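You operate a simulated robot arm through the tools that you are given. There is no shell and no other tool. Be economical: measure what you need, move in short steps, check, and stop when the job is done.

You run a simulated robot arm. Do the job below in one go: nothing can be reset, and whatever is moved stays where it is left.

JOB
Swap the empty cartridge for the one with the earlier date.
Fine: the earlier of the two in the stand; clip it in; the empty one goes in the free middle well; no print; clamps and latch stay.

Only the result counts: the job must be done as asked and must still hold three seconds after the hand-in. Knocking over, shifting, dropping, spilling or breaking anything else fails it.

ROBOT AND FRAMES
A 7-joint arm with a two-finger parallel gripper, fixed in place. Base frame: the origin is at the foot of the arm, x ahead of it, y to its left, z up. Readings come in mm, degrees, newtons and seconds.
With the tool pointing down near the work surface it reaches from about 320 to 740 mm from the base axis. Its first joint turns from -115.0 to 115.0 degrees. Payload 3.91 kg.
Tool frame: the origin (TCP) lies between the finger pads and is the grasp point; the fingertips stand 30 mm ahead of it; z points along the fingers, y is the line along which they close. Largest opening 110 mm; finger width 20, thickness 10; the body of the gripper, 48 by 112 mm, starts 55 mm behind the TCP.
Orientation is that of the tool frame in the base frame, as [roll, pitch, yaw] about the fixed x, y, z axes, in that order (R = Rz(yaw) Ry(pitch) Rx(roll)). With the fingers straight down and closing along the base's y, the tool's x points along the base's -x, its y along +y and its z along -z.

CONTROLS
- The arm moves only by the tool step_arm. Its argument "commands" is a list of rows, each an object of numbers (a shift or turn left out is 0, a gripper value left out holds the last): "tx", "ty", "tz": the shift along the tool's x, y, z in mm; "ax", "ay", "az": the turn, a rotation vector about the tool's x, y, z in degrees; "fingers": the opening, from 0 (shut) to 1 (fully open). In form: [{"tx": .., "ty": .., "tz": .., "ax": .., "ay": .., "az": .., "fingers": ..}, ...]. A call has 1 to 10 rows; each row shifts and turns the commanded pose from where the row before left it, along the tool's axes as they then stand. A row lasts 0.2 s, in which the tool goes at most 50 mm and 8.6 degrees; a call with a longer step from one row to the next is refused whole, and so is a gripper value outside its range. A pose out of reach is approached as far as the arm can. The call stops where the force on the tool passes 40 N (or 10 N more than at its start, if that is more) or the arm is blocked; 0.2 s more then pass. Each finger travels about 108 mm/s and halts on what it meets, pressing with about 25 N; the grip force reading is that of the motor and also rises with nothing between the fingers. The clock runs only during rows and for 0.2 s after the last one: add rows that do not move to give the fingers time. The reply holds the time, the measured pose of the TCP, the force on the tool along the base axes, the opening and the grip force, in the units named above and with some noise, with the torque about the TCP (base axes, N m) and any sound that the robot's microphone picked up, and new pictures: "show" is both (left out), scene, wrist or none.
- Cameras (640 x 400 px; columns grow to the right, rows downward): "scene" is fixed at [50.6, 498.5, 1726.6]; the picture's right is [-0.75, -0.66, 0.00], its down [-0.36, 0.41, -0.83] and it looks along [0.55, -0.63, -0.55] (base axes); focal length 330 px, centre (320, 200). "wrist" rides on the gripper at [72, 17, -103] in the tool frame; the picture's right is [-0.23, 0.97, 0.00], its down [-0.76, -0.18, -0.62] and it looks along [-0.61, -0.14, 0.78] (tool axes); focal length 222 px, centre (320, 200). There is no depth. A picture from a camera that has moved, and an enlarged one, comes with that camera's place and axes in the base frame and with its lens.
- lift_body(by): slides the trunk up (or, below 0, down) by that many mm; the arm rides with it, the base frame stays. It gives what a move gives, with no picture.
- enlarge(camera, box): a new picture of the part [left, top, right, bottom] of that camera's present view, enlarged. It takes no simulated time.
- sign_off(): hands the job in; it is judged then, once.

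Work in short steps. Places have to be worked out from the pictures, the camera data and where the tool is seen: move nearer, look again, correct. Check each grasp and each placing, and mend what went wrong. You have 120 turns and 200 pictures in all, those below and enlarged ones among them. Open the gripper and draw the arm clear of the work before you hand the job in, unless the task says otherwise; then end with one line.

The tools are called by a JSON object that holds its "name" and its "arguments". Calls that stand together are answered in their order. step_arm: Moves the arm, as the interface text tells. Its arguments: {"type":"object","properties":{"commands":{"type":"array"},"show":{"type":"string","enum":["both","scene","wrist","none"]}},"required":["commands"]} The other tools are called the same way: lift_body (by) slides the trunk up or down; enlarge (camera, box) takes an enlarged picture of a part of a camera's view; sign_off () hands the job in.

At the start:

```text
clock: 0.0
tcp_pos: [422.0, -35.1, 1371.9]
tool_rot: [-180.0, 0.1, 179.9]
wrist_force: [0.2, -0.1, 0.4]
ft_torque: [0.02, 0.0, 0.03]
grip_width: 110.2
finger_force: 0.1
trunk travel left (down, up): [-800.0, 190.0]
```

scene: 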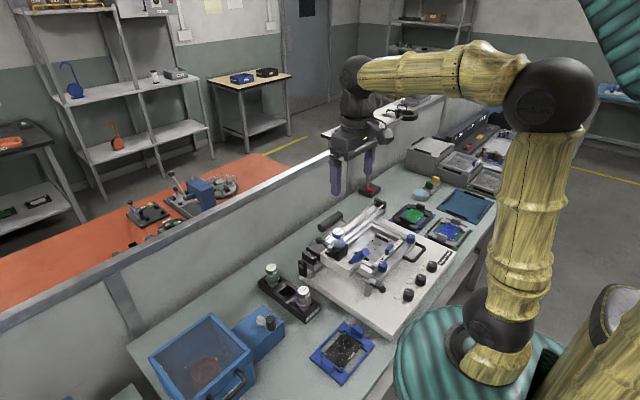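
wrist: 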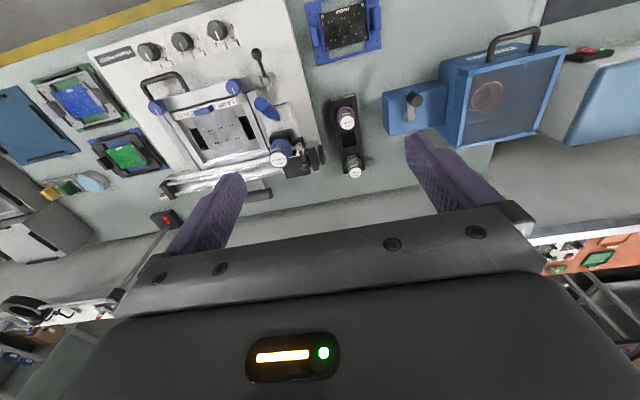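

I see a stencil printer with a cartridge in a holder and a stand with two cartridges and a free middle well. I enlarge both.

{"name": "enlarge", "arguments": {"camera": "scene", "box": [240, 180, 480, 330]}}

{"name": "enlarge", "arguments": {"camera": "wrist", "box": [220, 60, 400, 200]}}

{"name": "enlarge", "arguments": {"camera": "scene", "box": [250, 240, 350, 320]}}

```text
2.67 times, centred on (360, 255) of scene
camera zoom: at [50.6, 498.5, 1726.6], right [-0.75, -0.66, 0.0], down [-0.36, 0.41, -0.83], along [0.55, -0.63, -0.55], focal length 879 px, centre (213, 53)
```

zoom: 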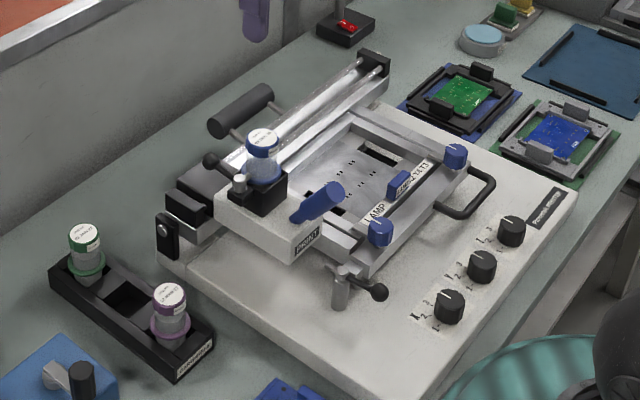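

```text
2.86 times, centred on (310, 130) of wrist
camera zoom: at [349.3, -17.5, 1474.7], right [0.23, 0.97, 0.0], down [0.76, -0.18, 0.62], along [0.61, -0.14, -0.78], focal length 635 px, centre (349, 400)
```

zoom: 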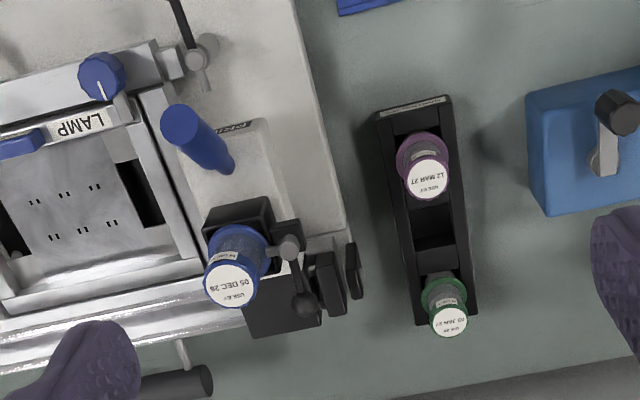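

```text
5.00 times, centred on (300, 280) of scene
camera zoom: at [50.6, 498.5, 1726.6], right [-0.75, -0.66, 0.0], down [-0.36, 0.41, -0.83], along [0.55, -0.63, -0.55], focal length 1648 px, centre (420, -200)
```

zoom: 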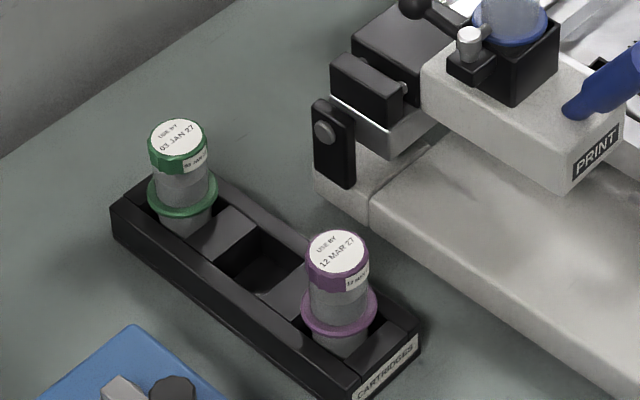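

Green reads about "03 JAN 27" and purple "12 MAR 27", but JAN/JUN has to be checked up close. I estimate the green cap at (699,5,932), purple at (554,6), and the installed one at about (545,-148,1060). I'll move nearer for better views.

{"name": "step_arm", "arguments": {"commands": [{"tz": 40, "ty": 10}, {"tz": 40, "ty": 10}, {"tz": 40, "ty": 10}, {"tz": 40}, {}, {}], "show": "both"}}

```text
clock: 1.4
tcp_pos: [419.7, -4.4, 1209.3]
tool_rot: [180.0, 0.0, -180.0]
wrist_force: [-0.4, -0.3, 0.5]
ft_torque: [0.0, -0.02, -0.01]
grip_width: 110.3
finger_force: 0.1
trunk travel left (down, up): [-800.0, 190.0]
camera wrist: at [347.5, 12.9, 1312.8], right [0.23, 0.97, 0.0], down [0.76, -0.18, 0.62], along [0.61, -0.14, -0.78], focal length 222 px, centre (320, 200)
```

scene: 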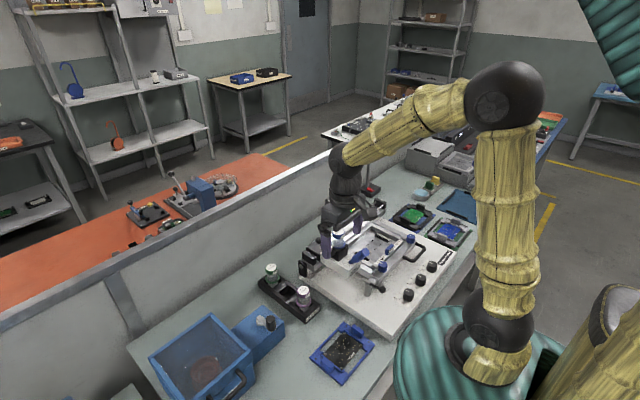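
wrist: 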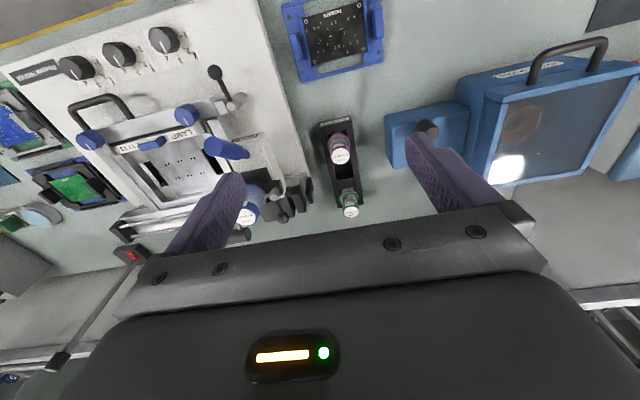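

The view is closer now, so I zoom in on the stand and the holder.

{"name": "enlarge", "arguments": {"camera": "wrist", "box": [305, 110, 385, 225]}}

{"name": "enlarge", "arguments": {"camera": "wrist", "box": [195, 120, 325, 250]}}

{"name": "enlarge", "arguments": {"camera": "scene", "box": [260, 255, 330, 315]}}

```text
3.48 times, centred on (345, 168) of wrist
camera zoom: at [347.5, 12.9, 1312.8], right [0.23, 0.97, 0.0], down [0.76, -0.18, 0.62], along [0.61, -0.14, -0.78], focal length 773 px, centre (233, 313)
```

zoom: 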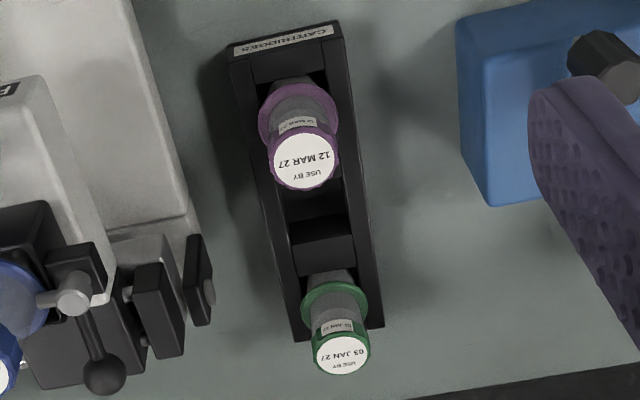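

```text
3.08 times, centred on (260, 185) of wrist
camera zoom: at [347.5, 12.9, 1312.8], right [0.23, 0.97, 0.0], down [0.76, -0.18, 0.62], along [0.61, -0.14, -0.78], focal length 684 px, centre (505, 246)
```

zoom: 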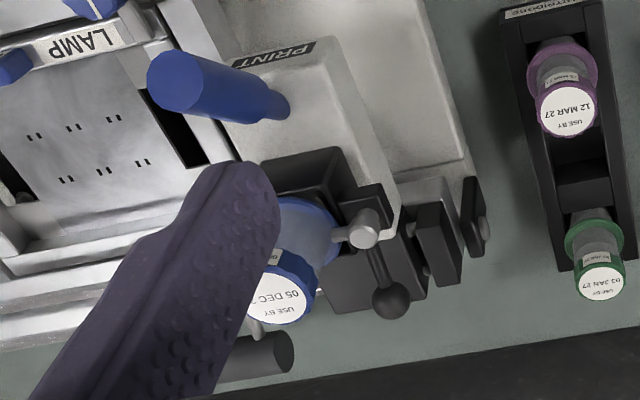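

```text
6.67 times, centred on (295, 285) of scene
camera zoom: at [50.6, 498.5, 1726.6], right [-0.75, -0.66, 0.0], down [-0.36, 0.41, -0.83], along [0.55, -0.63, -0.55], focal length 2197 px, centre (487, -367)
```

zoom: 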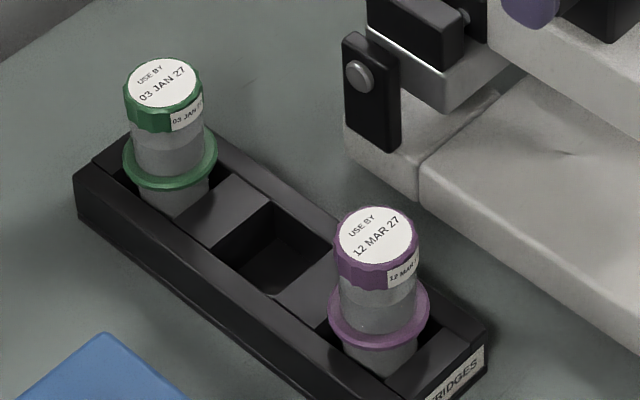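

The green one (03 JAN 27) is earlier. Now I move the tool to -y, to see the holder between the fingers.

{"name": "step_arm", "arguments": {"commands": [{"ty": -40}, {"ty": -40}, {"ty": -40}, {"ty": -20, "tz": -10}, {}, {}], "show": "wrist"}}

{"name": "enlarge", "arguments": {"camera": "wrist", "box": [240, 90, 400, 230]}}

{"name": "enlarge", "arguments": {"camera": "scene", "box": [285, 190, 385, 290]}}

```text
clock: 2.8
tcp_pos: [421.2, -145.1, 1217.8]
tool_rot: [-180.0, 0.1, 180.0]
wrist_force: [0.1, -0.6, -0.4]
ft_torque: [0.01, -0.04, 0.0]
grip_width: 110.3
finger_force: 0.2
trunk travel left (down, up): [-800.0, 190.0]
camera wrist: at [349.1, -127.8, 1321.5], right [0.23, 0.97, 0.0], down [0.76, -0.18, 0.62], along [0.61, -0.14, -0.78], focal length 222 px, centre (320, 200)
```

wrist: 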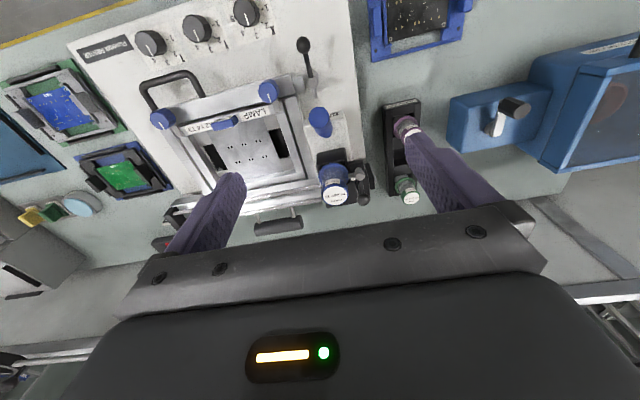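

```text
2.86 times, centred on (320, 160) of wrist
camera zoom: at [349.1, -127.8, 1321.5], right [0.23, 0.97, 0.0], down [0.76, -0.18, 0.62], along [0.61, -0.14, -0.78], focal length 635 px, centre (320, 314)
```

zoom: 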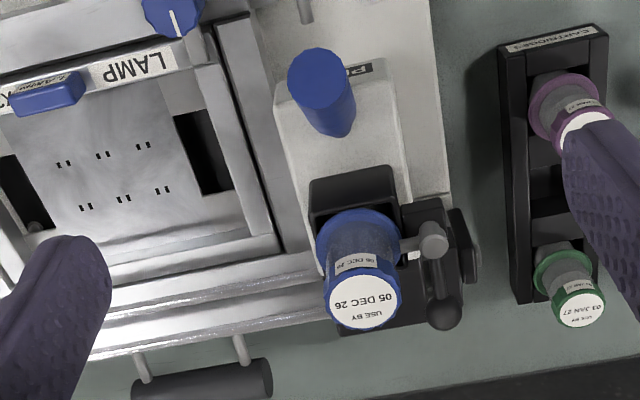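

```text
4.00 times, centred on (335, 240) of scene
camera zoom: at [50.6, 498.5, 1726.6], right [-0.75, -0.66, 0.0], down [-0.36, 0.41, -0.83], along [0.55, -0.63, -0.55], focal length 1318 px, centre (260, 40)
```

zoom: 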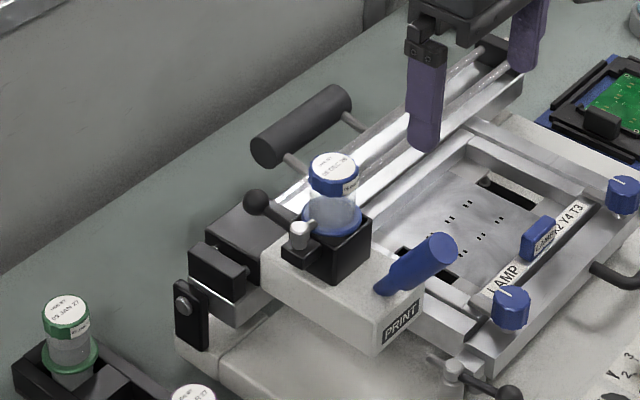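

Estimates: installed cap top at about (540,-149,1070), green cap top at (700,2,931), purple at (551,3,931), middle well at about (625,3). The lever and clip beside the holder is unclear, so I'll turn the tool 90° and look from the +y side.

{"name": "step_arm", "arguments": {"commands": [{"tx": -40, "ty": 30}, {"tx": -40, "ty": 40}, {"tx": -40}, {"tx": -30}, {"az": 8.5}, {"az": 8.5}, {"az": 8.5}, {"az": 8.5}, {"az": 8.5}, {"az": 8.5}], "show": "none"}}

{"name": "step_arm", "arguments": {"commands": [{"az": 8.5}, {"az": 8.5}, {"az": 8.5}, {"az": 8.5}, {"az": 5}, {"tz": 40}, {"tz": 40}, {"tz": 30}, {}, {}], "show": "both"}}

```text
refused: row 2 steps farther than a row can; nothing moved
```

```text
clock: 5.0
tcp_pos: [419.3, -146.8, 1112.3]
tool_rot: [-179.9, -0.1, 141.0]
wrist_force: [0.6, 0.2, 0.3]
ft_torque: [0.01, -0.04, 0.0]
grip_width: 110.1
finger_force: 0.0
trunk travel left (down, up): [-800.0, 190.0]
camera wrist: at [373.7, -87.9, 1215.2], right [0.79, 0.61, 0.0], down [0.48, -0.62, 0.62], along [0.38, -0.49, -0.78], focal length 222 px, centre (320, 200)
```

scene: 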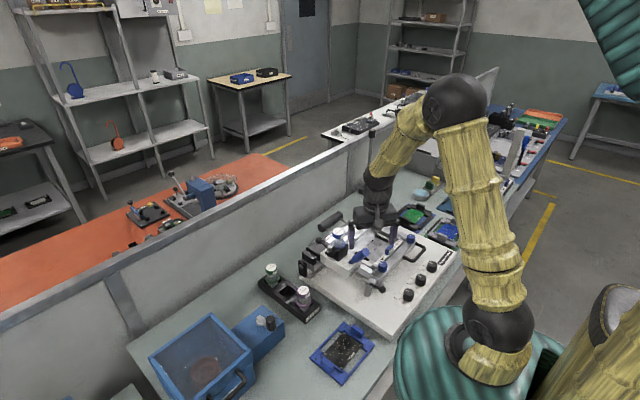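
wrist: 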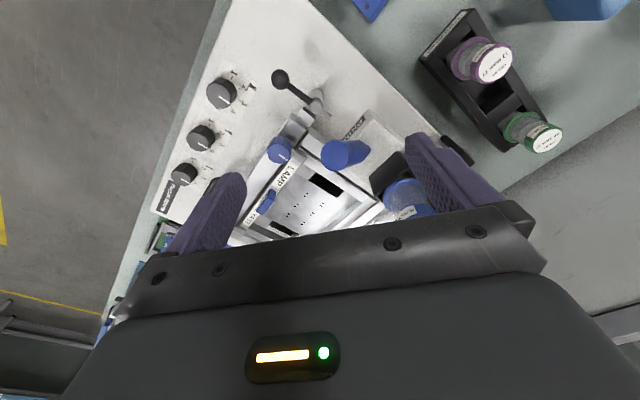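

The first call was refused, so the rotation ran at the old spot; nothing was touched. I back up, then finish the turn.

{"name": "step_arm", "arguments": {"commands": [{"tz": -40}, {"tz": -40}, {"tz": -20}, {"az": 8.5}, {"az": 8.5}, {"az": 8.5}, {"az": 8.5}, {"az": 8.5}, {"az": 8.5}], "show": "none"}}

```text
clock: 7.0
tcp_pos: [422.5, -143.9, 1212.3]
tool_rot: [179.9, 0.0, 89.7]
wrist_force: [-0.6, -0.4, -0.3]
ft_torque: [0.02, -0.01, -0.04]
grip_width: 110.0
finger_force: 0.0
trunk travel left (down, up): [-800.0, 190.0]
```

The tool's x now points to +y and its y to +x. I move to a viewpoint over (571,-70) at z of about 1110.

{"name": "step_arm", "arguments": {"commands": [{"ty": 40, "tx": 25}, {"ty": 40, "tx": 25}, {"ty": 40, "tx": 25}, {"ty": 28}, {"tz": 40}, {"tz": 40}, {"tz": 20}, {}, {}], "show": "both"}}

{"name": "enlarge", "arguments": {"camera": "wrist", "box": [240, 60, 440, 210]}}

```text
clock: 9.0
tcp_pos: [573.7, -68.8, 1112.0]
tool_rot: [179.9, 0.1, 90.0]
wrist_force: [0.3, -0.4, 0.3]
ft_torque: [-0.06, -0.01, 0.02]
grip_width: 109.9
finger_force: 0.0
trunk travel left (down, up): [-800.0, 190.0]
camera wrist: at [589.7, 4.1, 1214.9], right [0.97, -0.23, 0.0], down [-0.18, -0.76, 0.62], along [-0.14, -0.61, -0.78], focal length 222 px, centre (320, 200)
```

scene: 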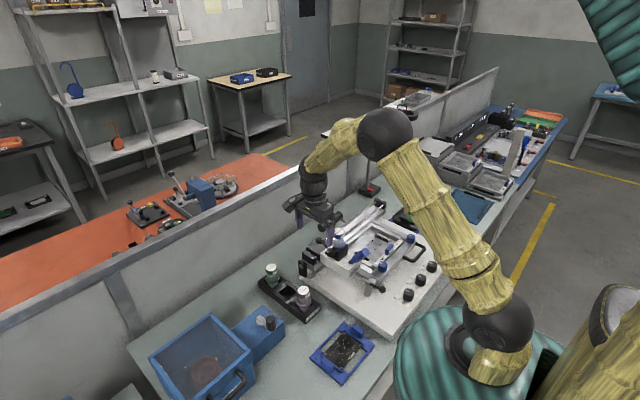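
wrist: 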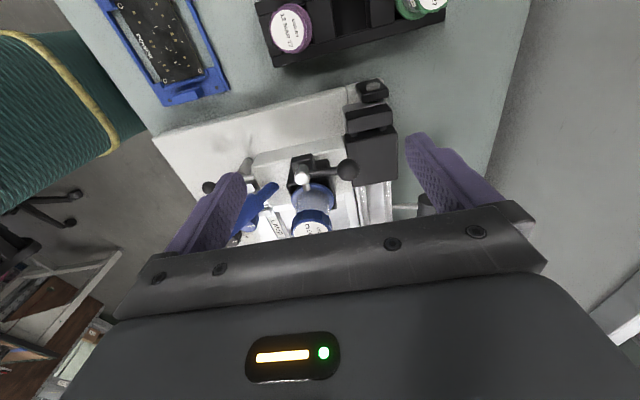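

```text
2.67 times, centred on (340, 135) of wrist
camera zoom: at [589.7, 4.1, 1214.9], right [0.97, -0.23, 0.0], down [-0.18, -0.76, 0.62], along [-0.14, -0.61, -0.78], focal length 592 px, centre (267, 373)
```

zoom: 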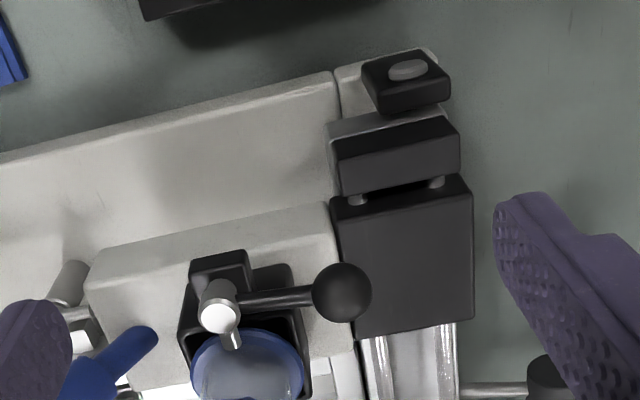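

The pictures show a swing clip. A vertical pin stands at about (545,-108,1015), its tongue lies over the cartridge flange (toward -y), and a ball lever points +x with the ball at about (591,-109,1031). I'll go 45 mm lower for a close-up before acting.

{"name": "step_arm", "arguments": {"commands": [{"tz": 25}, {"tz": 20}, {}, {}], "show": "wrist"}}

{"name": "enlarge", "arguments": {"camera": "wrist", "box": [230, 100, 430, 240]}}

{"name": "enlarge", "arguments": {"camera": "scene", "box": [300, 210, 370, 270]}}

```text
clock: 10.0
tcp_pos: [570.4, -68.6, 1064.7]
tool_rot: [-180.0, 0.0, 90.1]
wrist_force: [-0.1, -0.1, -0.1]
ft_torque: [-0.01, 0.0, 0.0]
grip_width: 109.8
finger_force: 0.0
trunk travel left (down, up): [-800.0, 190.0]
camera wrist: at [586.1, 3.5, 1168.3], right [0.97, -0.23, 0.0], down [-0.18, -0.76, 0.62], along [-0.14, -0.61, -0.78], focal length 222 px, centre (320, 200)
```

wrist: 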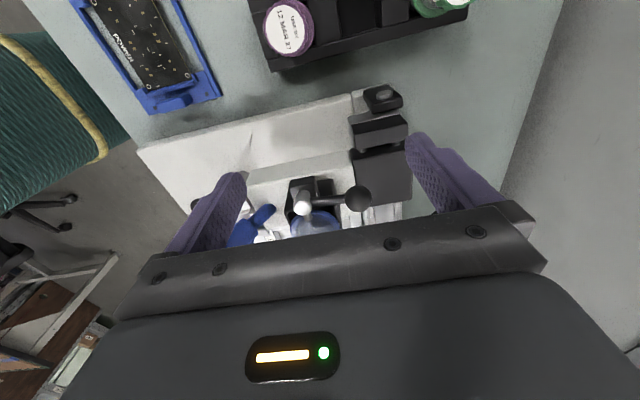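

```text
2.86 times, centred on (330, 170) of wrist
camera zoom: at [586.1, 3.5, 1168.3], right [0.97, -0.23, 0.0], down [-0.18, -0.76, 0.62], along [-0.14, -0.61, -0.78], focal length 635 px, centre (291, 286)
```

zoom: 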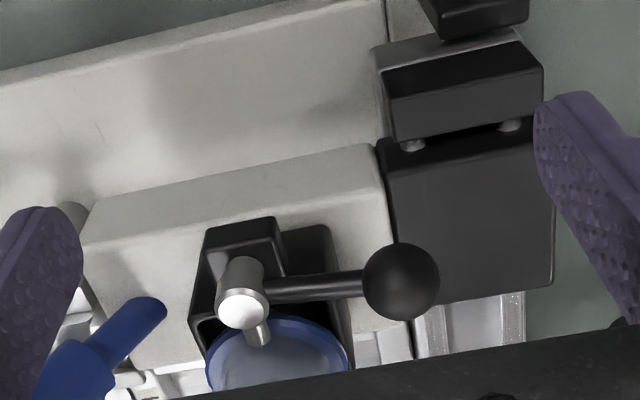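

```text
6.67 times, centred on (335, 240) of scene
camera zoom: at [50.6, 498.5, 1726.6], right [-0.75, -0.66, 0.0], down [-0.36, 0.41, -0.83], along [0.55, -0.63, -0.55], focal length 2197 px, centre (220, -67)
```

zoom: 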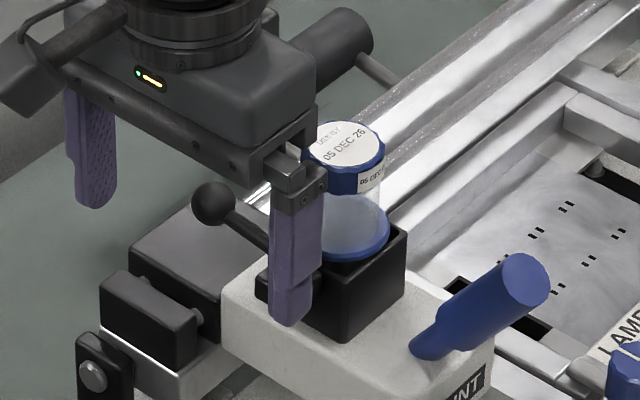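

The clip swings about the vertical post. I'll swing the ball counter-clockwise (toward +y) with the closed fingers. First I raise, close and go to the -y side of the ball.

{"name": "step_arm", "arguments": {"commands": [{"tz": -40, "fingers": 0}, {}, {}, {"tx": -36, "ty": 11}, {"tx": -36, "ty": 11}, {}, {"tz": 20}, {}], "show": "both"}}

{"name": "enlarge", "arguments": {"camera": "scene", "box": [300, 210, 370, 270]}}

{"name": "enlarge", "arguments": {"camera": "wrist", "box": [230, 60, 430, 240]}}

```text
clock: 11.8
tcp_pos: [590.3, -141.5, 1088.4]
tool_rot: [180.0, 0.0, 89.9]
wrist_force: [1.1, 0.1, 0.5]
ft_torque: [0.02, 0.02, 0.01]
grip_width: 0.1
finger_force: 25.0
trunk travel left (down, up): [-800.0, 190.0]
camera wrist: at [607.4, -69.2, 1191.3], right [0.97, -0.23, 0.0], down [-0.18, -0.76, 0.62], along [-0.14, -0.61, -0.78], focal length 222 px, centre (320, 200)
```

scene: 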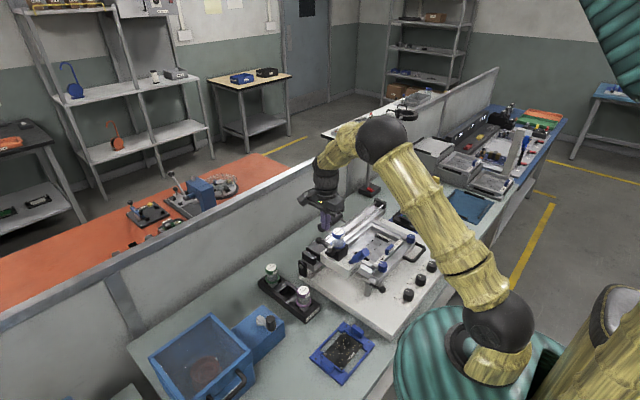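
wrist: 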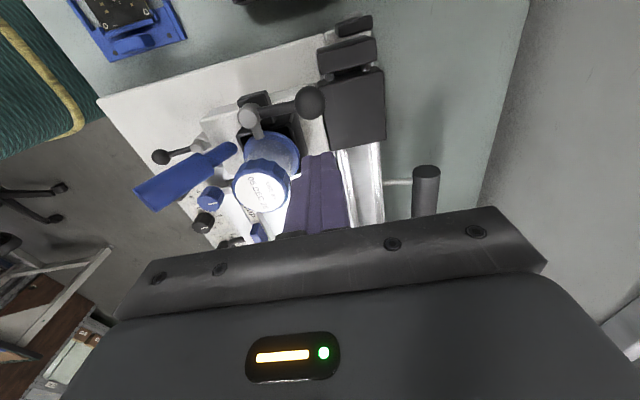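

```text
6.67 times, centred on (335, 240) of scene
camera zoom: at [50.6, 498.5, 1726.6], right [-0.75, -0.66, 0.0], down [-0.36, 0.41, -0.83], along [0.55, -0.63, -0.55], focal length 2197 px, centre (220, -67)
```

zoom: 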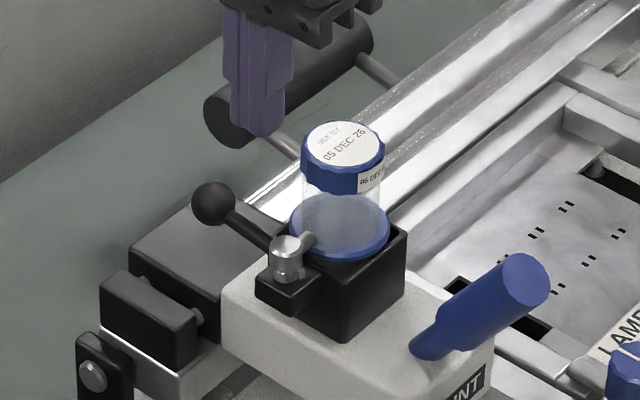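

```text
2.22 times, centred on (330, 150) of wrist
camera zoom: at [607.4, -69.2, 1191.3], right [0.97, -0.23, 0.0], down [-0.18, -0.76, 0.62], along [-0.14, -0.61, -0.78], focal length 494 px, centre (298, 311)
```

zoom: 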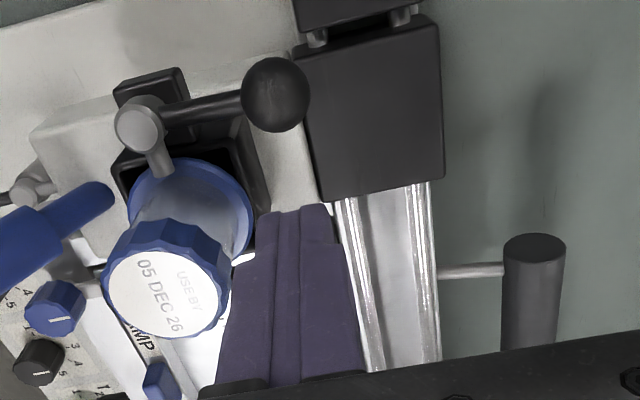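

Everything agrees: cap (545,-150), ball (591,-110,1031), post (544,-111). I lower 33 mm beside the ball and start the swing.

{"name": "step_arm", "arguments": {"commands": [{"tz": 17}, {"tz": 16}, {}, {"tx": 6.5, "ty": 0}, {"tx": 6, "ty": 2}, {"tx": 6, "ty": 1}, {"tx": 6.5, "ty": 1}, {"tx": 6.5, "ty": 0}, {}], "show": "wrist"}}

```text
clock: 13.8
tcp_pos: [596.3, -111.4, 1054.0]
tool_rot: [180.0, 0.0, 90.1]
wrist_force: [0.1, -0.3, -0.2]
ft_torque: [0.01, -0.01, 0.02]
grip_width: 0.0
finger_force: 25.1
trunk travel left (down, up): [-800.0, 190.0]
camera wrist: at [612.6, -38.2, 1157.0], right [0.97, -0.23, 0.0], down [-0.18, -0.76, 0.62], along [-0.14, -0.61, -0.78], focal length 222 px, centre (320, 200)
```

wrist: 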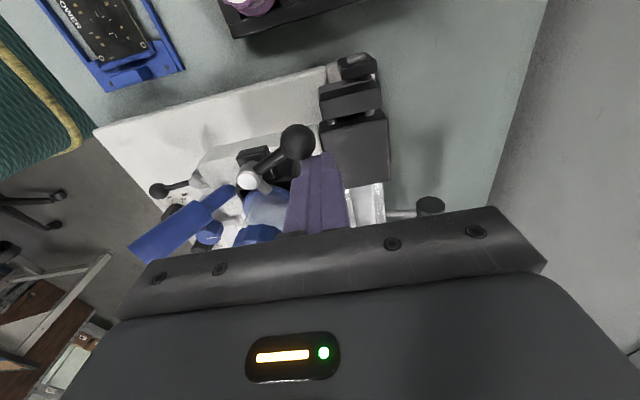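

The lever swings easily with almost no force, so I continue along the arc.

{"name": "step_arm", "arguments": {"commands": [{"tx": 7, "ty": -1}, {"tx": 7, "ty": -2}, {"tx": 6, "ty": -3}, {"tx": 6, "ty": -3}, {"tx": 5, "ty": -4}, {"tx": 5, "ty": -4}, {"tx": 4, "ty": -5}, {"tx": 4, "ty": -5}, {"tx": 2, "ty": -5}, {}], "show": "both"}}

{"name": "enlarge", "arguments": {"camera": "wrist", "box": [230, 60, 430, 240]}}

{"name": "enlarge", "arguments": {"camera": "scene", "box": [300, 210, 370, 270]}}

```text
clock: 16.0
tcp_pos: [565.2, -63.3, 1054.1]
tool_rot: [-180.0, 0.0, 90.0]
wrist_force: [6.0, -0.6, -0.3]
ft_torque: [-0.04, -0.17, 0.01]
grip_width: 0.1
finger_force: 25.5
trunk travel left (down, up): [-800.0, 190.0]
camera wrist: at [581.4, 8.2, 1156.7], right [0.97, -0.23, 0.0], down [-0.18, -0.76, 0.62], along [-0.14, -0.61, -0.78], focal length 222 px, centre (320, 200)
```

scene: 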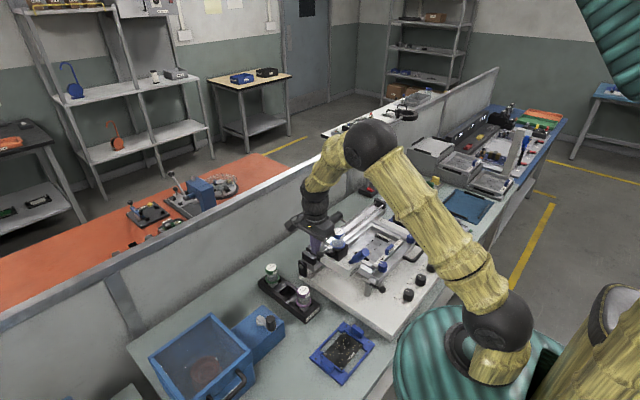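
wrist: 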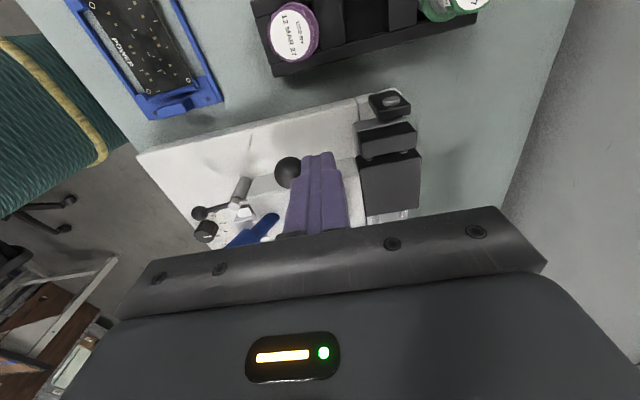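

```text
2.22 times, centred on (330, 150) of wrist
camera zoom: at [581.4, 8.2, 1156.7], right [0.97, -0.23, 0.0], down [-0.18, -0.76, 0.62], along [-0.14, -0.61, -0.78], focal length 494 px, centre (298, 311)
```

zoom: 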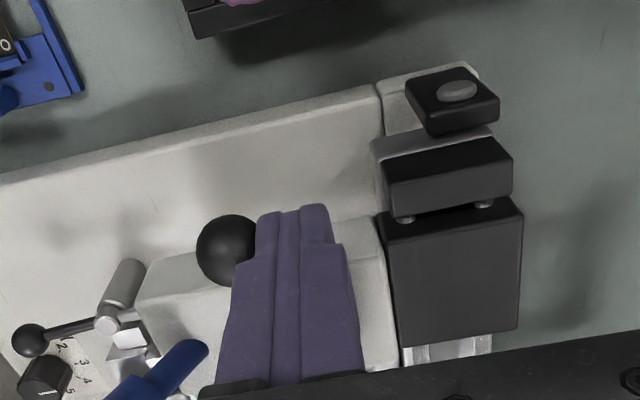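

```text
6.67 times, centred on (335, 240) of scene
camera zoom: at [50.6, 498.5, 1726.6], right [-0.75, -0.66, 0.0], down [-0.36, 0.41, -0.83], along [0.55, -0.63, -0.55], focal length 2197 px, centre (220, -67)
```

zoom: 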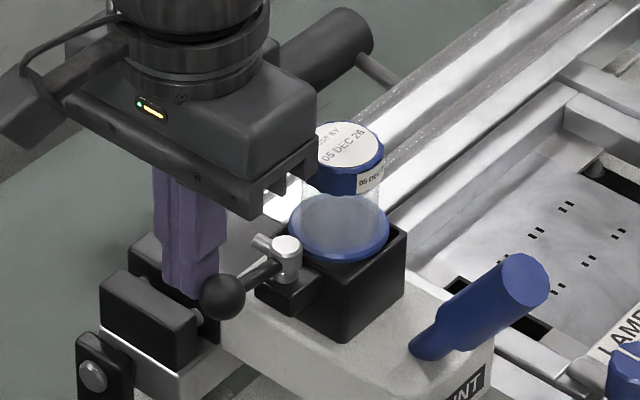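

The lever now points +y and the tongue is clear of the flange. I back off, raise, open the fingers to about 62 mm and move above the empty cartridge.

{"name": "step_arm", "arguments": {"commands": [{"ty": 14}, {"tz": -35}, {"tz": -35, "fingers": 0.56}, {"tx": -40, "ty": -17}, {"tx": -40, "ty": -17}, {"tx": -6}, {}, {}], "show": "both"}}

{"name": "enlarge", "arguments": {"camera": "wrist", "box": [220, 60, 420, 240]}}

{"name": "enlarge", "arguments": {"camera": "scene", "box": [300, 190, 380, 270]}}

```text
clock: 17.8
tcp_pos: [544.0, -150.3, 1123.4]
tool_rot: [-180.0, 0.0, 90.0]
wrist_force: [0.1, 0.3, 0.3]
ft_torque: [0.03, 0.03, 0.01]
grip_width: 61.6
finger_force: 0.1
trunk travel left (down, up): [-800.0, 190.0]
camera wrist: at [561.1, -77.8, 1226.9], right [0.97, -0.23, 0.0], down [-0.18, -0.76, 0.62], along [-0.14, -0.61, -0.78], focal length 222 px, centre (320, 200)
```

scene: 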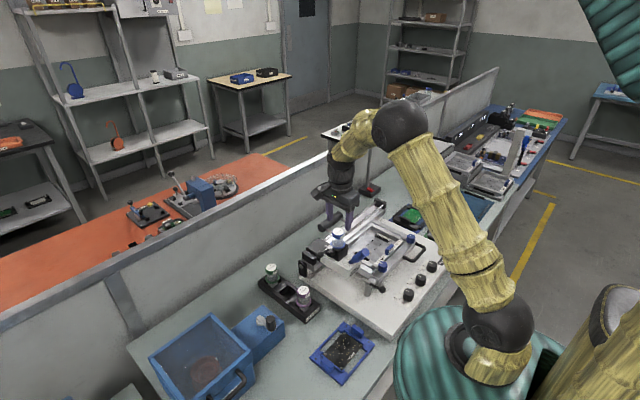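
wrist: 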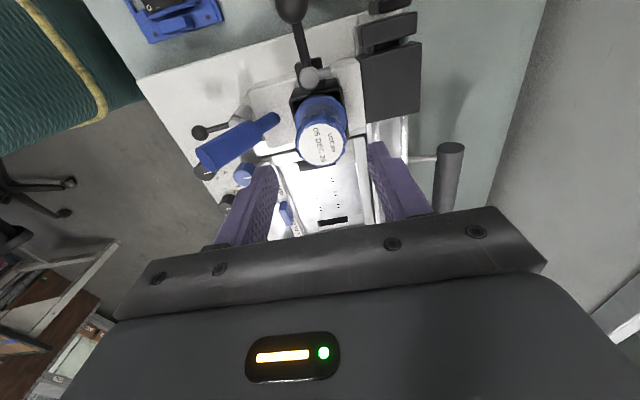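

```text
2.22 times, centred on (320, 150) of wrist
camera zoom: at [561.1, -77.8, 1226.9], right [0.97, -0.23, 0.0], down [-0.18, -0.76, 0.62], along [-0.14, -0.61, -0.78], focal length 494 px, centre (320, 311)
```

zoom: 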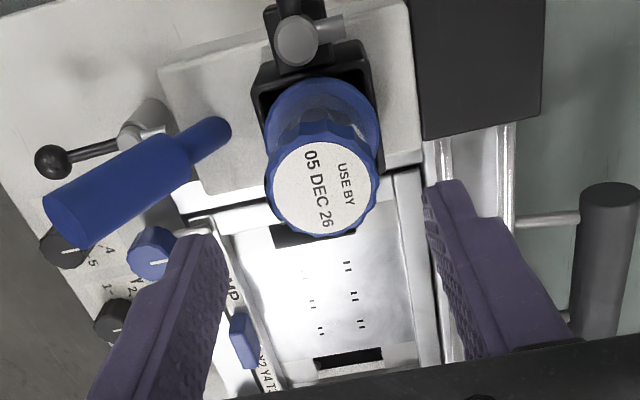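

```text
5.00 times, centred on (340, 230) of scene
camera zoom: at [50.6, 498.5, 1726.6], right [-0.75, -0.66, 0.0], down [-0.36, 0.41, -0.83], along [0.55, -0.63, -0.55], focal length 1648 px, centre (220, 50)
```

zoom: 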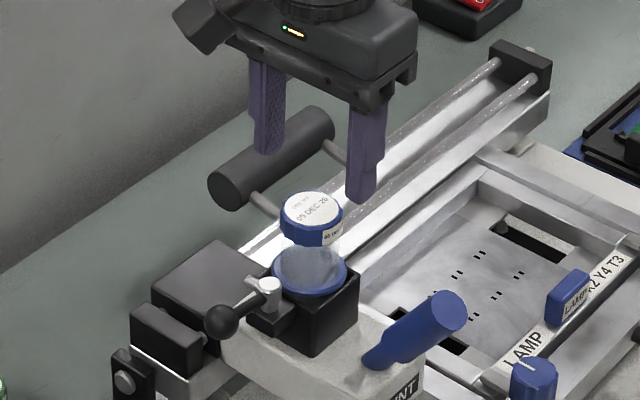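

The cap is at about (546,-150) with a diameter of about 38 mm. I narrow to 54 mm to stay clear of the print handle and descend to z of about 1056.

{"name": "step_arm", "arguments": {"commands": [{"ty": 1.5, "fingers": 0.49}, {"tz": 25}, {"tz": 22}, {"tz": 12}, {"tz": 8}, {}, {}], "show": "both"}}

{"name": "enlarge", "arguments": {"camera": "scene", "box": [300, 190, 380, 270]}}

```text
clock: 19.4
tcp_pos: [544.3, -150.4, 1057.4]
tool_rot: [180.0, -0.1, 90.0]
wrist_force: [0.8, 0.0, 1.0]
ft_torque: [0.0, 0.01, -0.04]
grip_width: 53.7
finger_force: 0.0
trunk travel left (down, up): [-800.0, 190.0]
camera wrist: at [560.5, -77.3, 1160.7], right [0.97, -0.23, 0.0], down [-0.18, -0.76, 0.62], along [-0.14, -0.61, -0.78], focal length 222 px, centre (320, 200)
```

scene: 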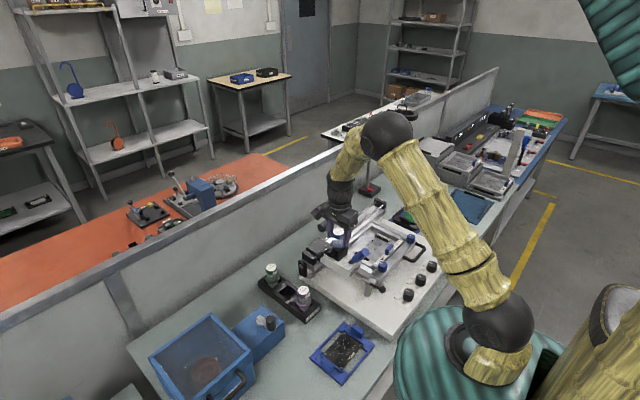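
wrist: 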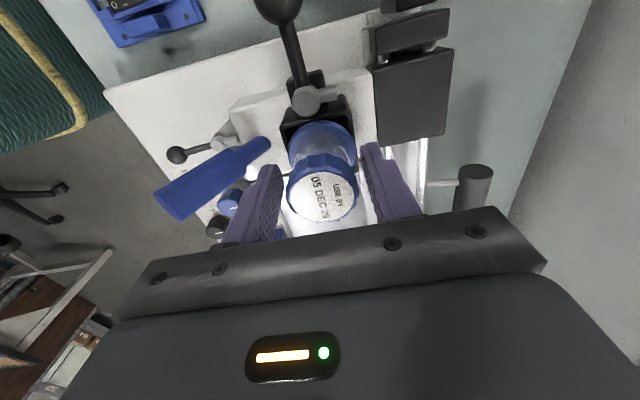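

```text
5.00 times, centred on (340, 230) of scene
camera zoom: at [50.6, 498.5, 1726.6], right [-0.75, -0.66, 0.0], down [-0.36, 0.41, -0.83], along [0.55, -0.63, -0.55], focal length 1648 px, centre (220, 50)
```

zoom: 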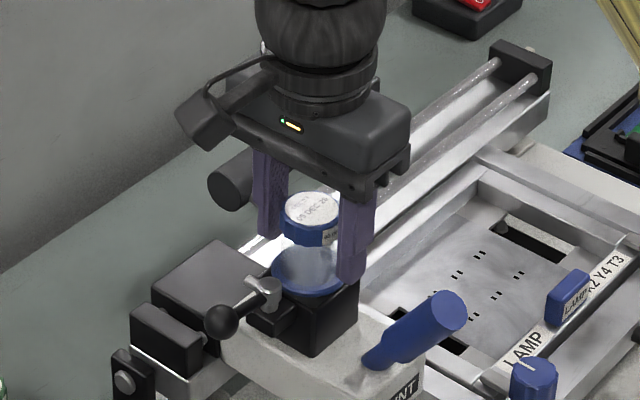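

The fingers straddle the cap in the centre, so I close.

{"name": "step_arm", "arguments": {"commands": [{"tx": -1, "fingers": 0.25}, {"fingers": 0.25}, {"fingers": 0.25}, {}], "show": "wrist"}}

```text
clock: 20.4
tcp_pos: [544.2, -151.3, 1057.9]
tool_rot: [179.9, 0.0, 90.0]
wrist_force: [0.6, 1.0, 4.3]
ft_torque: [0.09, -0.11, 0.0]
grip_width: 37.6
finger_force: 25.0
trunk travel left (down, up): [-800.0, 190.0]
camera wrist: at [561.0, -78.4, 1160.7], right [0.97, -0.23, 0.0], down [-0.18, -0.76, 0.62], along [-0.14, -0.61, -0.78], focal length 222 px, centre (320, 200)
```

wrist: 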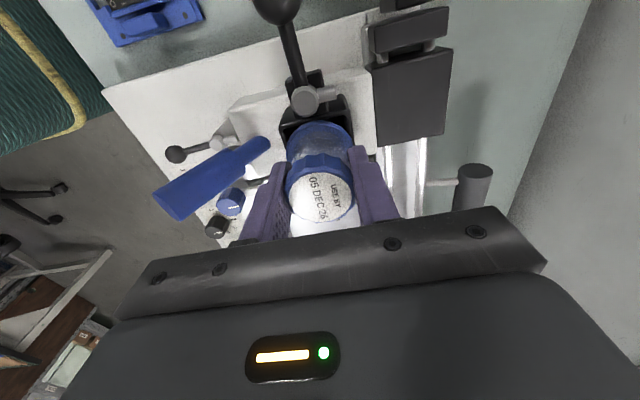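

Gripped at 37.6 mm. I lift slowly.

{"name": "step_arm", "arguments": {"commands": [{"tz": -8}, {"tz": -12}, {"tz": -20}, {"tz": -20}, {"tz": -20}, {}, {}], "show": "both"}}

{"name": "enlarge", "arguments": {"camera": "scene", "box": [300, 190, 380, 270]}}

{"name": "enlarge", "arguments": {"camera": "wrist", "box": [220, 60, 420, 240]}}

```text
clock: 22.0
tcp_pos: [545.2, -152.2, 1136.4]
tool_rot: [-179.9, 0.1, 90.1]
wrist_force: [-0.5, -0.1, 0.1]
ft_torque: [0.02, 0.02, -0.02]
grip_width: 27.6
finger_force: 0.1
trunk travel left (down, up): [-800.0, 190.0]
camera wrist: at [561.9, -80.3, 1240.9], right [0.97, -0.23, 0.0], down [-0.18, -0.76, 0.62], along [-0.14, -0.61, -0.78], focal length 222 px, centre (320, 200)
```

scene: 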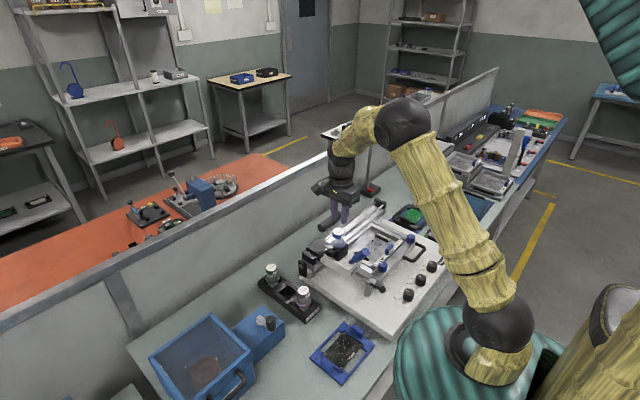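
wrist: 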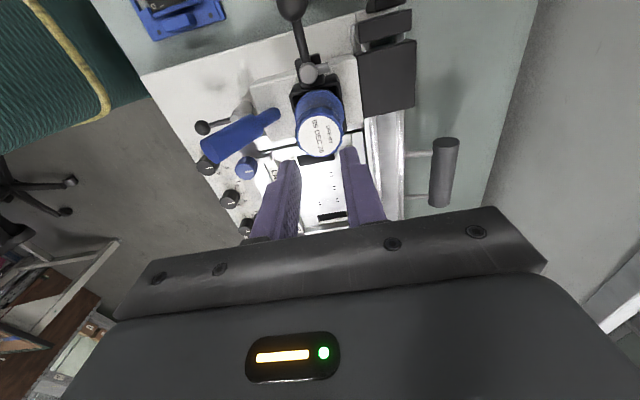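

```text
5.00 times, centred on (340, 230) of scene
camera zoom: at [50.6, 498.5, 1726.6], right [-0.75, -0.66, 0.0], down [-0.36, 0.41, -0.83], along [0.55, -0.63, -0.55], focal length 1648 px, centre (220, 50)
```

zoom: 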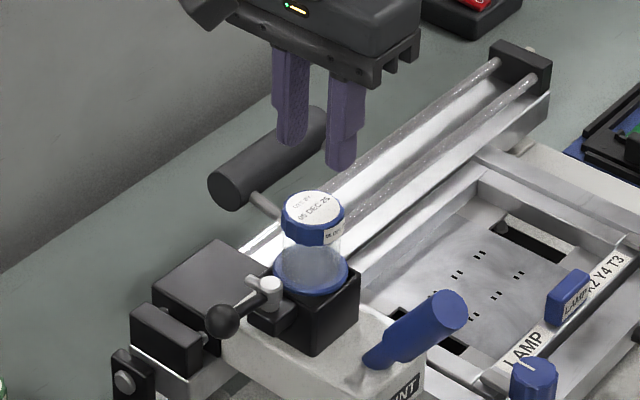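

```text
2.22 times, centred on (320, 150) of wrist
camera zoom: at [561.9, -80.3, 1240.9], right [0.97, -0.23, 0.0], down [-0.18, -0.76, 0.62], along [-0.14, -0.61, -0.78], focal length 494 px, centre (320, 311)
```

zoom: 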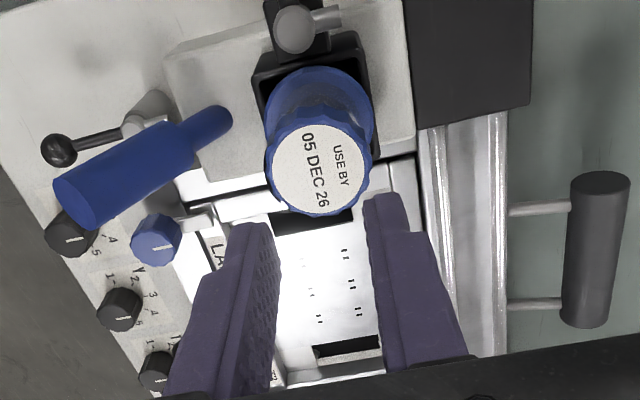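

The cartridge slipped out of the grip and is still seated. I go back, grip a little deeper with the fingers commanded fully shut, and lift in monitored steps.

{"name": "step_arm", "arguments": {"commands": [{"fingers": 0.49}, {"ty": 0.5}, {"tz": 30}, {"tz": 30}, {"tz": 15}, {"tz": 8}, {}, {"fingers": 0}, {"fingers": 0}, {}], "show": "wrist"}}

{"name": "step_arm", "arguments": {"commands": [{"tz": -2}, {"tz": -2}, {}], "show": "none"}}

```text
clock: 24.2
tcp_pos: [546.3, -151.0, 1052.4]
tool_rot: [180.0, 0.0, 90.1]
wrist_force: [0.5, 0.2, 0.2]
ft_torque: [0.0, -0.07, -0.02]
grip_width: 37.4
finger_force: 24.9
trunk travel left (down, up): [-800.0, 190.0]
camera wrist: at [563.5, -78.8, 1156.8], right [0.97, -0.23, 0.0], down [-0.18, -0.76, 0.62], along [-0.14, -0.61, -0.78], focal length 222 px, centre (320, 200)
```

wrist: 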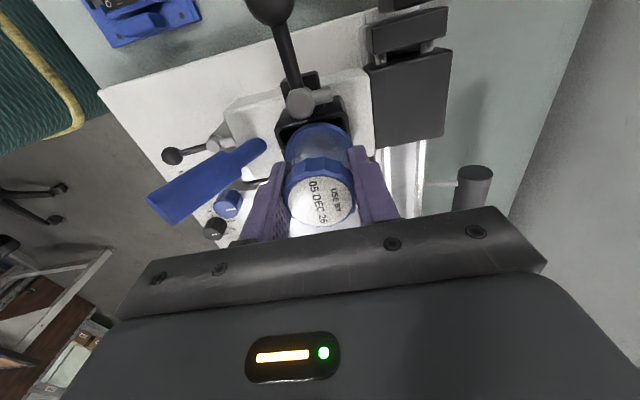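

```text
clock: 25.0
tcp_pos: [544.8, -151.2, 1057.2]
tool_rot: [180.0, 0.0, 90.0]
wrist_force: [-0.4, 1.0, -2.5]
ft_torque: [-0.01, -0.01, 0.01]
grip_width: 37.5
finger_force: 24.9
trunk travel left (down, up): [-800.0, 190.0]
```

The load is -2.5 N in z, so it may be moving with me. I lift further in small steps.

{"name": "step_arm", "arguments": {"commands": [{"tz": -3}, {"tz": -3}, {}], "show": "wrist"}}

{"name": "enlarge", "arguments": {"camera": "wrist", "box": [220, 60, 420, 240]}}

```text
clock: 25.8
tcp_pos: [545.1, -149.7, 1062.7]
tool_rot: [180.0, 0.1, 90.0]
wrist_force: [1.0, 0.2, -3.1]
ft_torque: [0.01, -0.02, 0.02]
grip_width: 37.2
finger_force: 25.0
trunk travel left (down, up): [-800.0, 190.0]
camera wrist: at [562.2, -78.0, 1166.4], right [0.97, -0.23, 0.0], down [-0.18, -0.76, 0.62], along [-0.14, -0.61, -0.78], focal length 222 px, centre (320, 200)
```

wrist: 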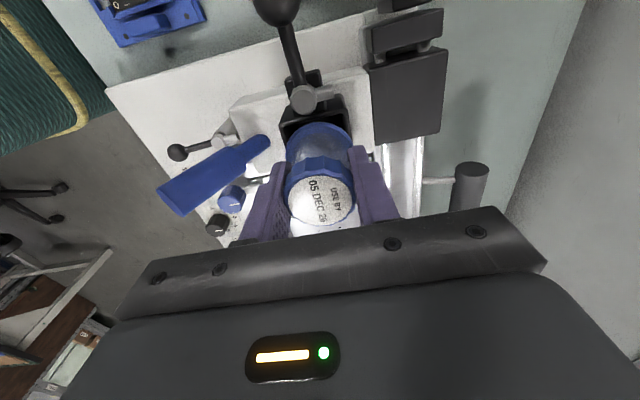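

```text
2.22 times, centred on (320, 150) of wrist
camera zoom: at [562.2, -78.0, 1166.4], right [0.97, -0.23, 0.0], down [-0.18, -0.76, 0.62], along [-0.14, -0.61, -0.78], focal length 494 px, centre (320, 311)
```

zoom: 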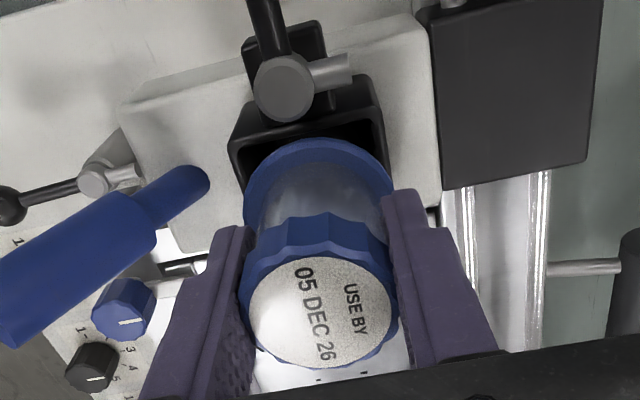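

The cartridge is rising with the hand; the weight is about 3 N. I keep lifting gently.

{"name": "step_arm", "arguments": {"commands": [{"tz": -5}, {"tz": -5}, {"tz": -8}, {"tz": -8}, {"tz": -8}, {"tz": -8}, {"tz": -8}, {"tz": -8}, {}], "show": "both"}}

{"name": "enlarge", "arguments": {"camera": "scene", "box": [300, 180, 380, 270]}}

```text
clock: 27.8
tcp_pos: [547.0, -151.9, 1121.3]
tool_rot: [-180.0, 0.0, 89.8]
wrist_force: [0.3, -0.4, -2.9]
ft_torque: [0.0, 0.0, 0.02]
grip_width: 37.3
finger_force: 24.9
trunk travel left (down, up): [-800.0, 190.0]
camera wrist: at [563.3, -78.9, 1224.7], right [0.97, -0.23, 0.0], down [-0.18, -0.76, 0.62], along [-0.14, -0.61, -0.78], focal length 222 px, centre (320, 200)
```

scene: 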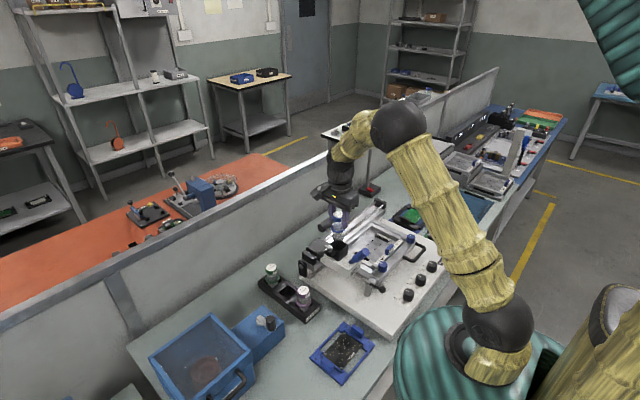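
wrist: 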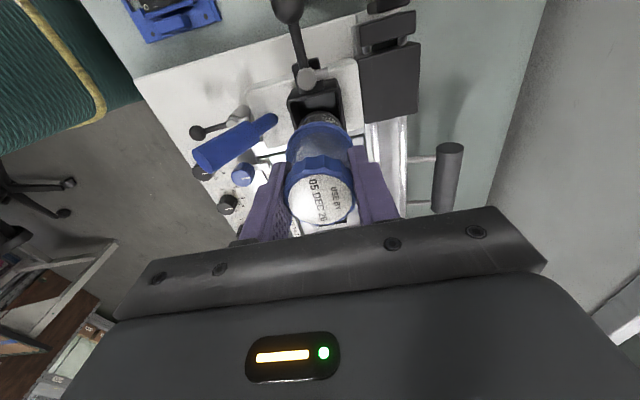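

```text
4.44 times, centred on (340, 225) of scene
camera zoom: at [50.6, 498.5, 1726.6], right [-0.75, -0.66, 0.0], down [-0.36, 0.41, -0.83], along [0.55, -0.63, -0.55], focal length 1465 px, centre (231, 89)
```

zoom: 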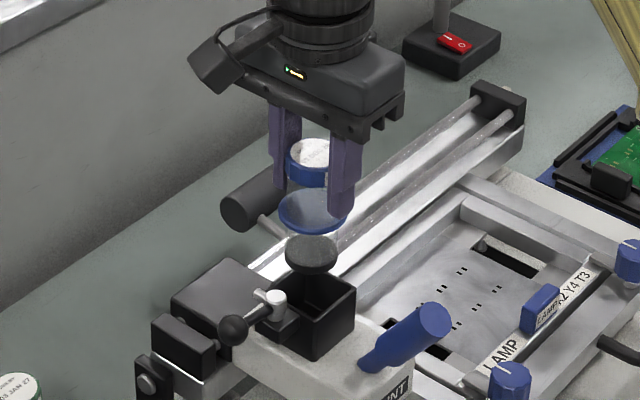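

The empty cartridge is out of the holder. I raise it and carry it to above the middle well (about 631,5).

{"name": "step_arm", "arguments": {"commands": [{"tz": -20}, {"ty": 28}, {"ty": 28}, {"ty": 28, "tx": 15}, {"tx": 35}, {"tx": 35}, {"tx": 35}, {"tx": 36}, {}, {}], "show": "both"}}

{"name": "enlarge", "arguments": {"camera": "wrist", "box": [200, 20, 440, 230]}}

```text
clock: 30.0
tcp_pos: [632.3, 2.8, 1141.4]
tool_rot: [180.0, 0.0, 90.0]
wrist_force: [-0.5, 0.4, -1.8]
ft_torque: [0.0, -0.03, 0.01]
grip_width: 37.4
finger_force: 25.6
trunk travel left (down, up): [-800.0, 190.0]
camera wrist: at [648.7, 75.0, 1244.3], right [0.97, -0.23, 0.0], down [-0.18, -0.76, 0.62], along [-0.14, -0.61, -0.78], focal length 222 px, centre (320, 200)
```

scene: 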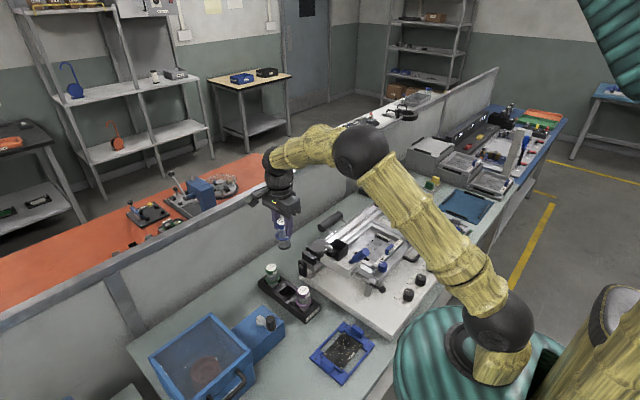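
wrist: 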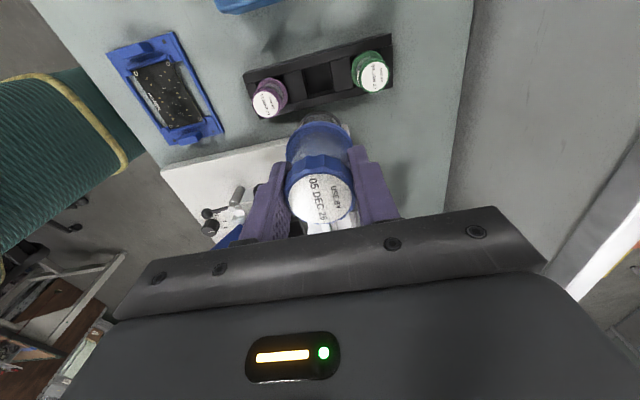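

```text
1.90 times, centred on (320, 125) of wrist
camera zoom: at [648.7, 75.0, 1244.3], right [0.97, -0.23, 0.0], down [-0.18, -0.76, 0.62], along [-0.14, -0.61, -0.78], focal length 423 px, centre (320, 343)
```

zoom: 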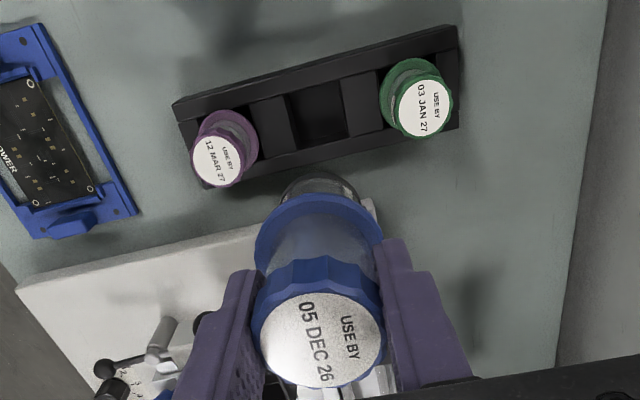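

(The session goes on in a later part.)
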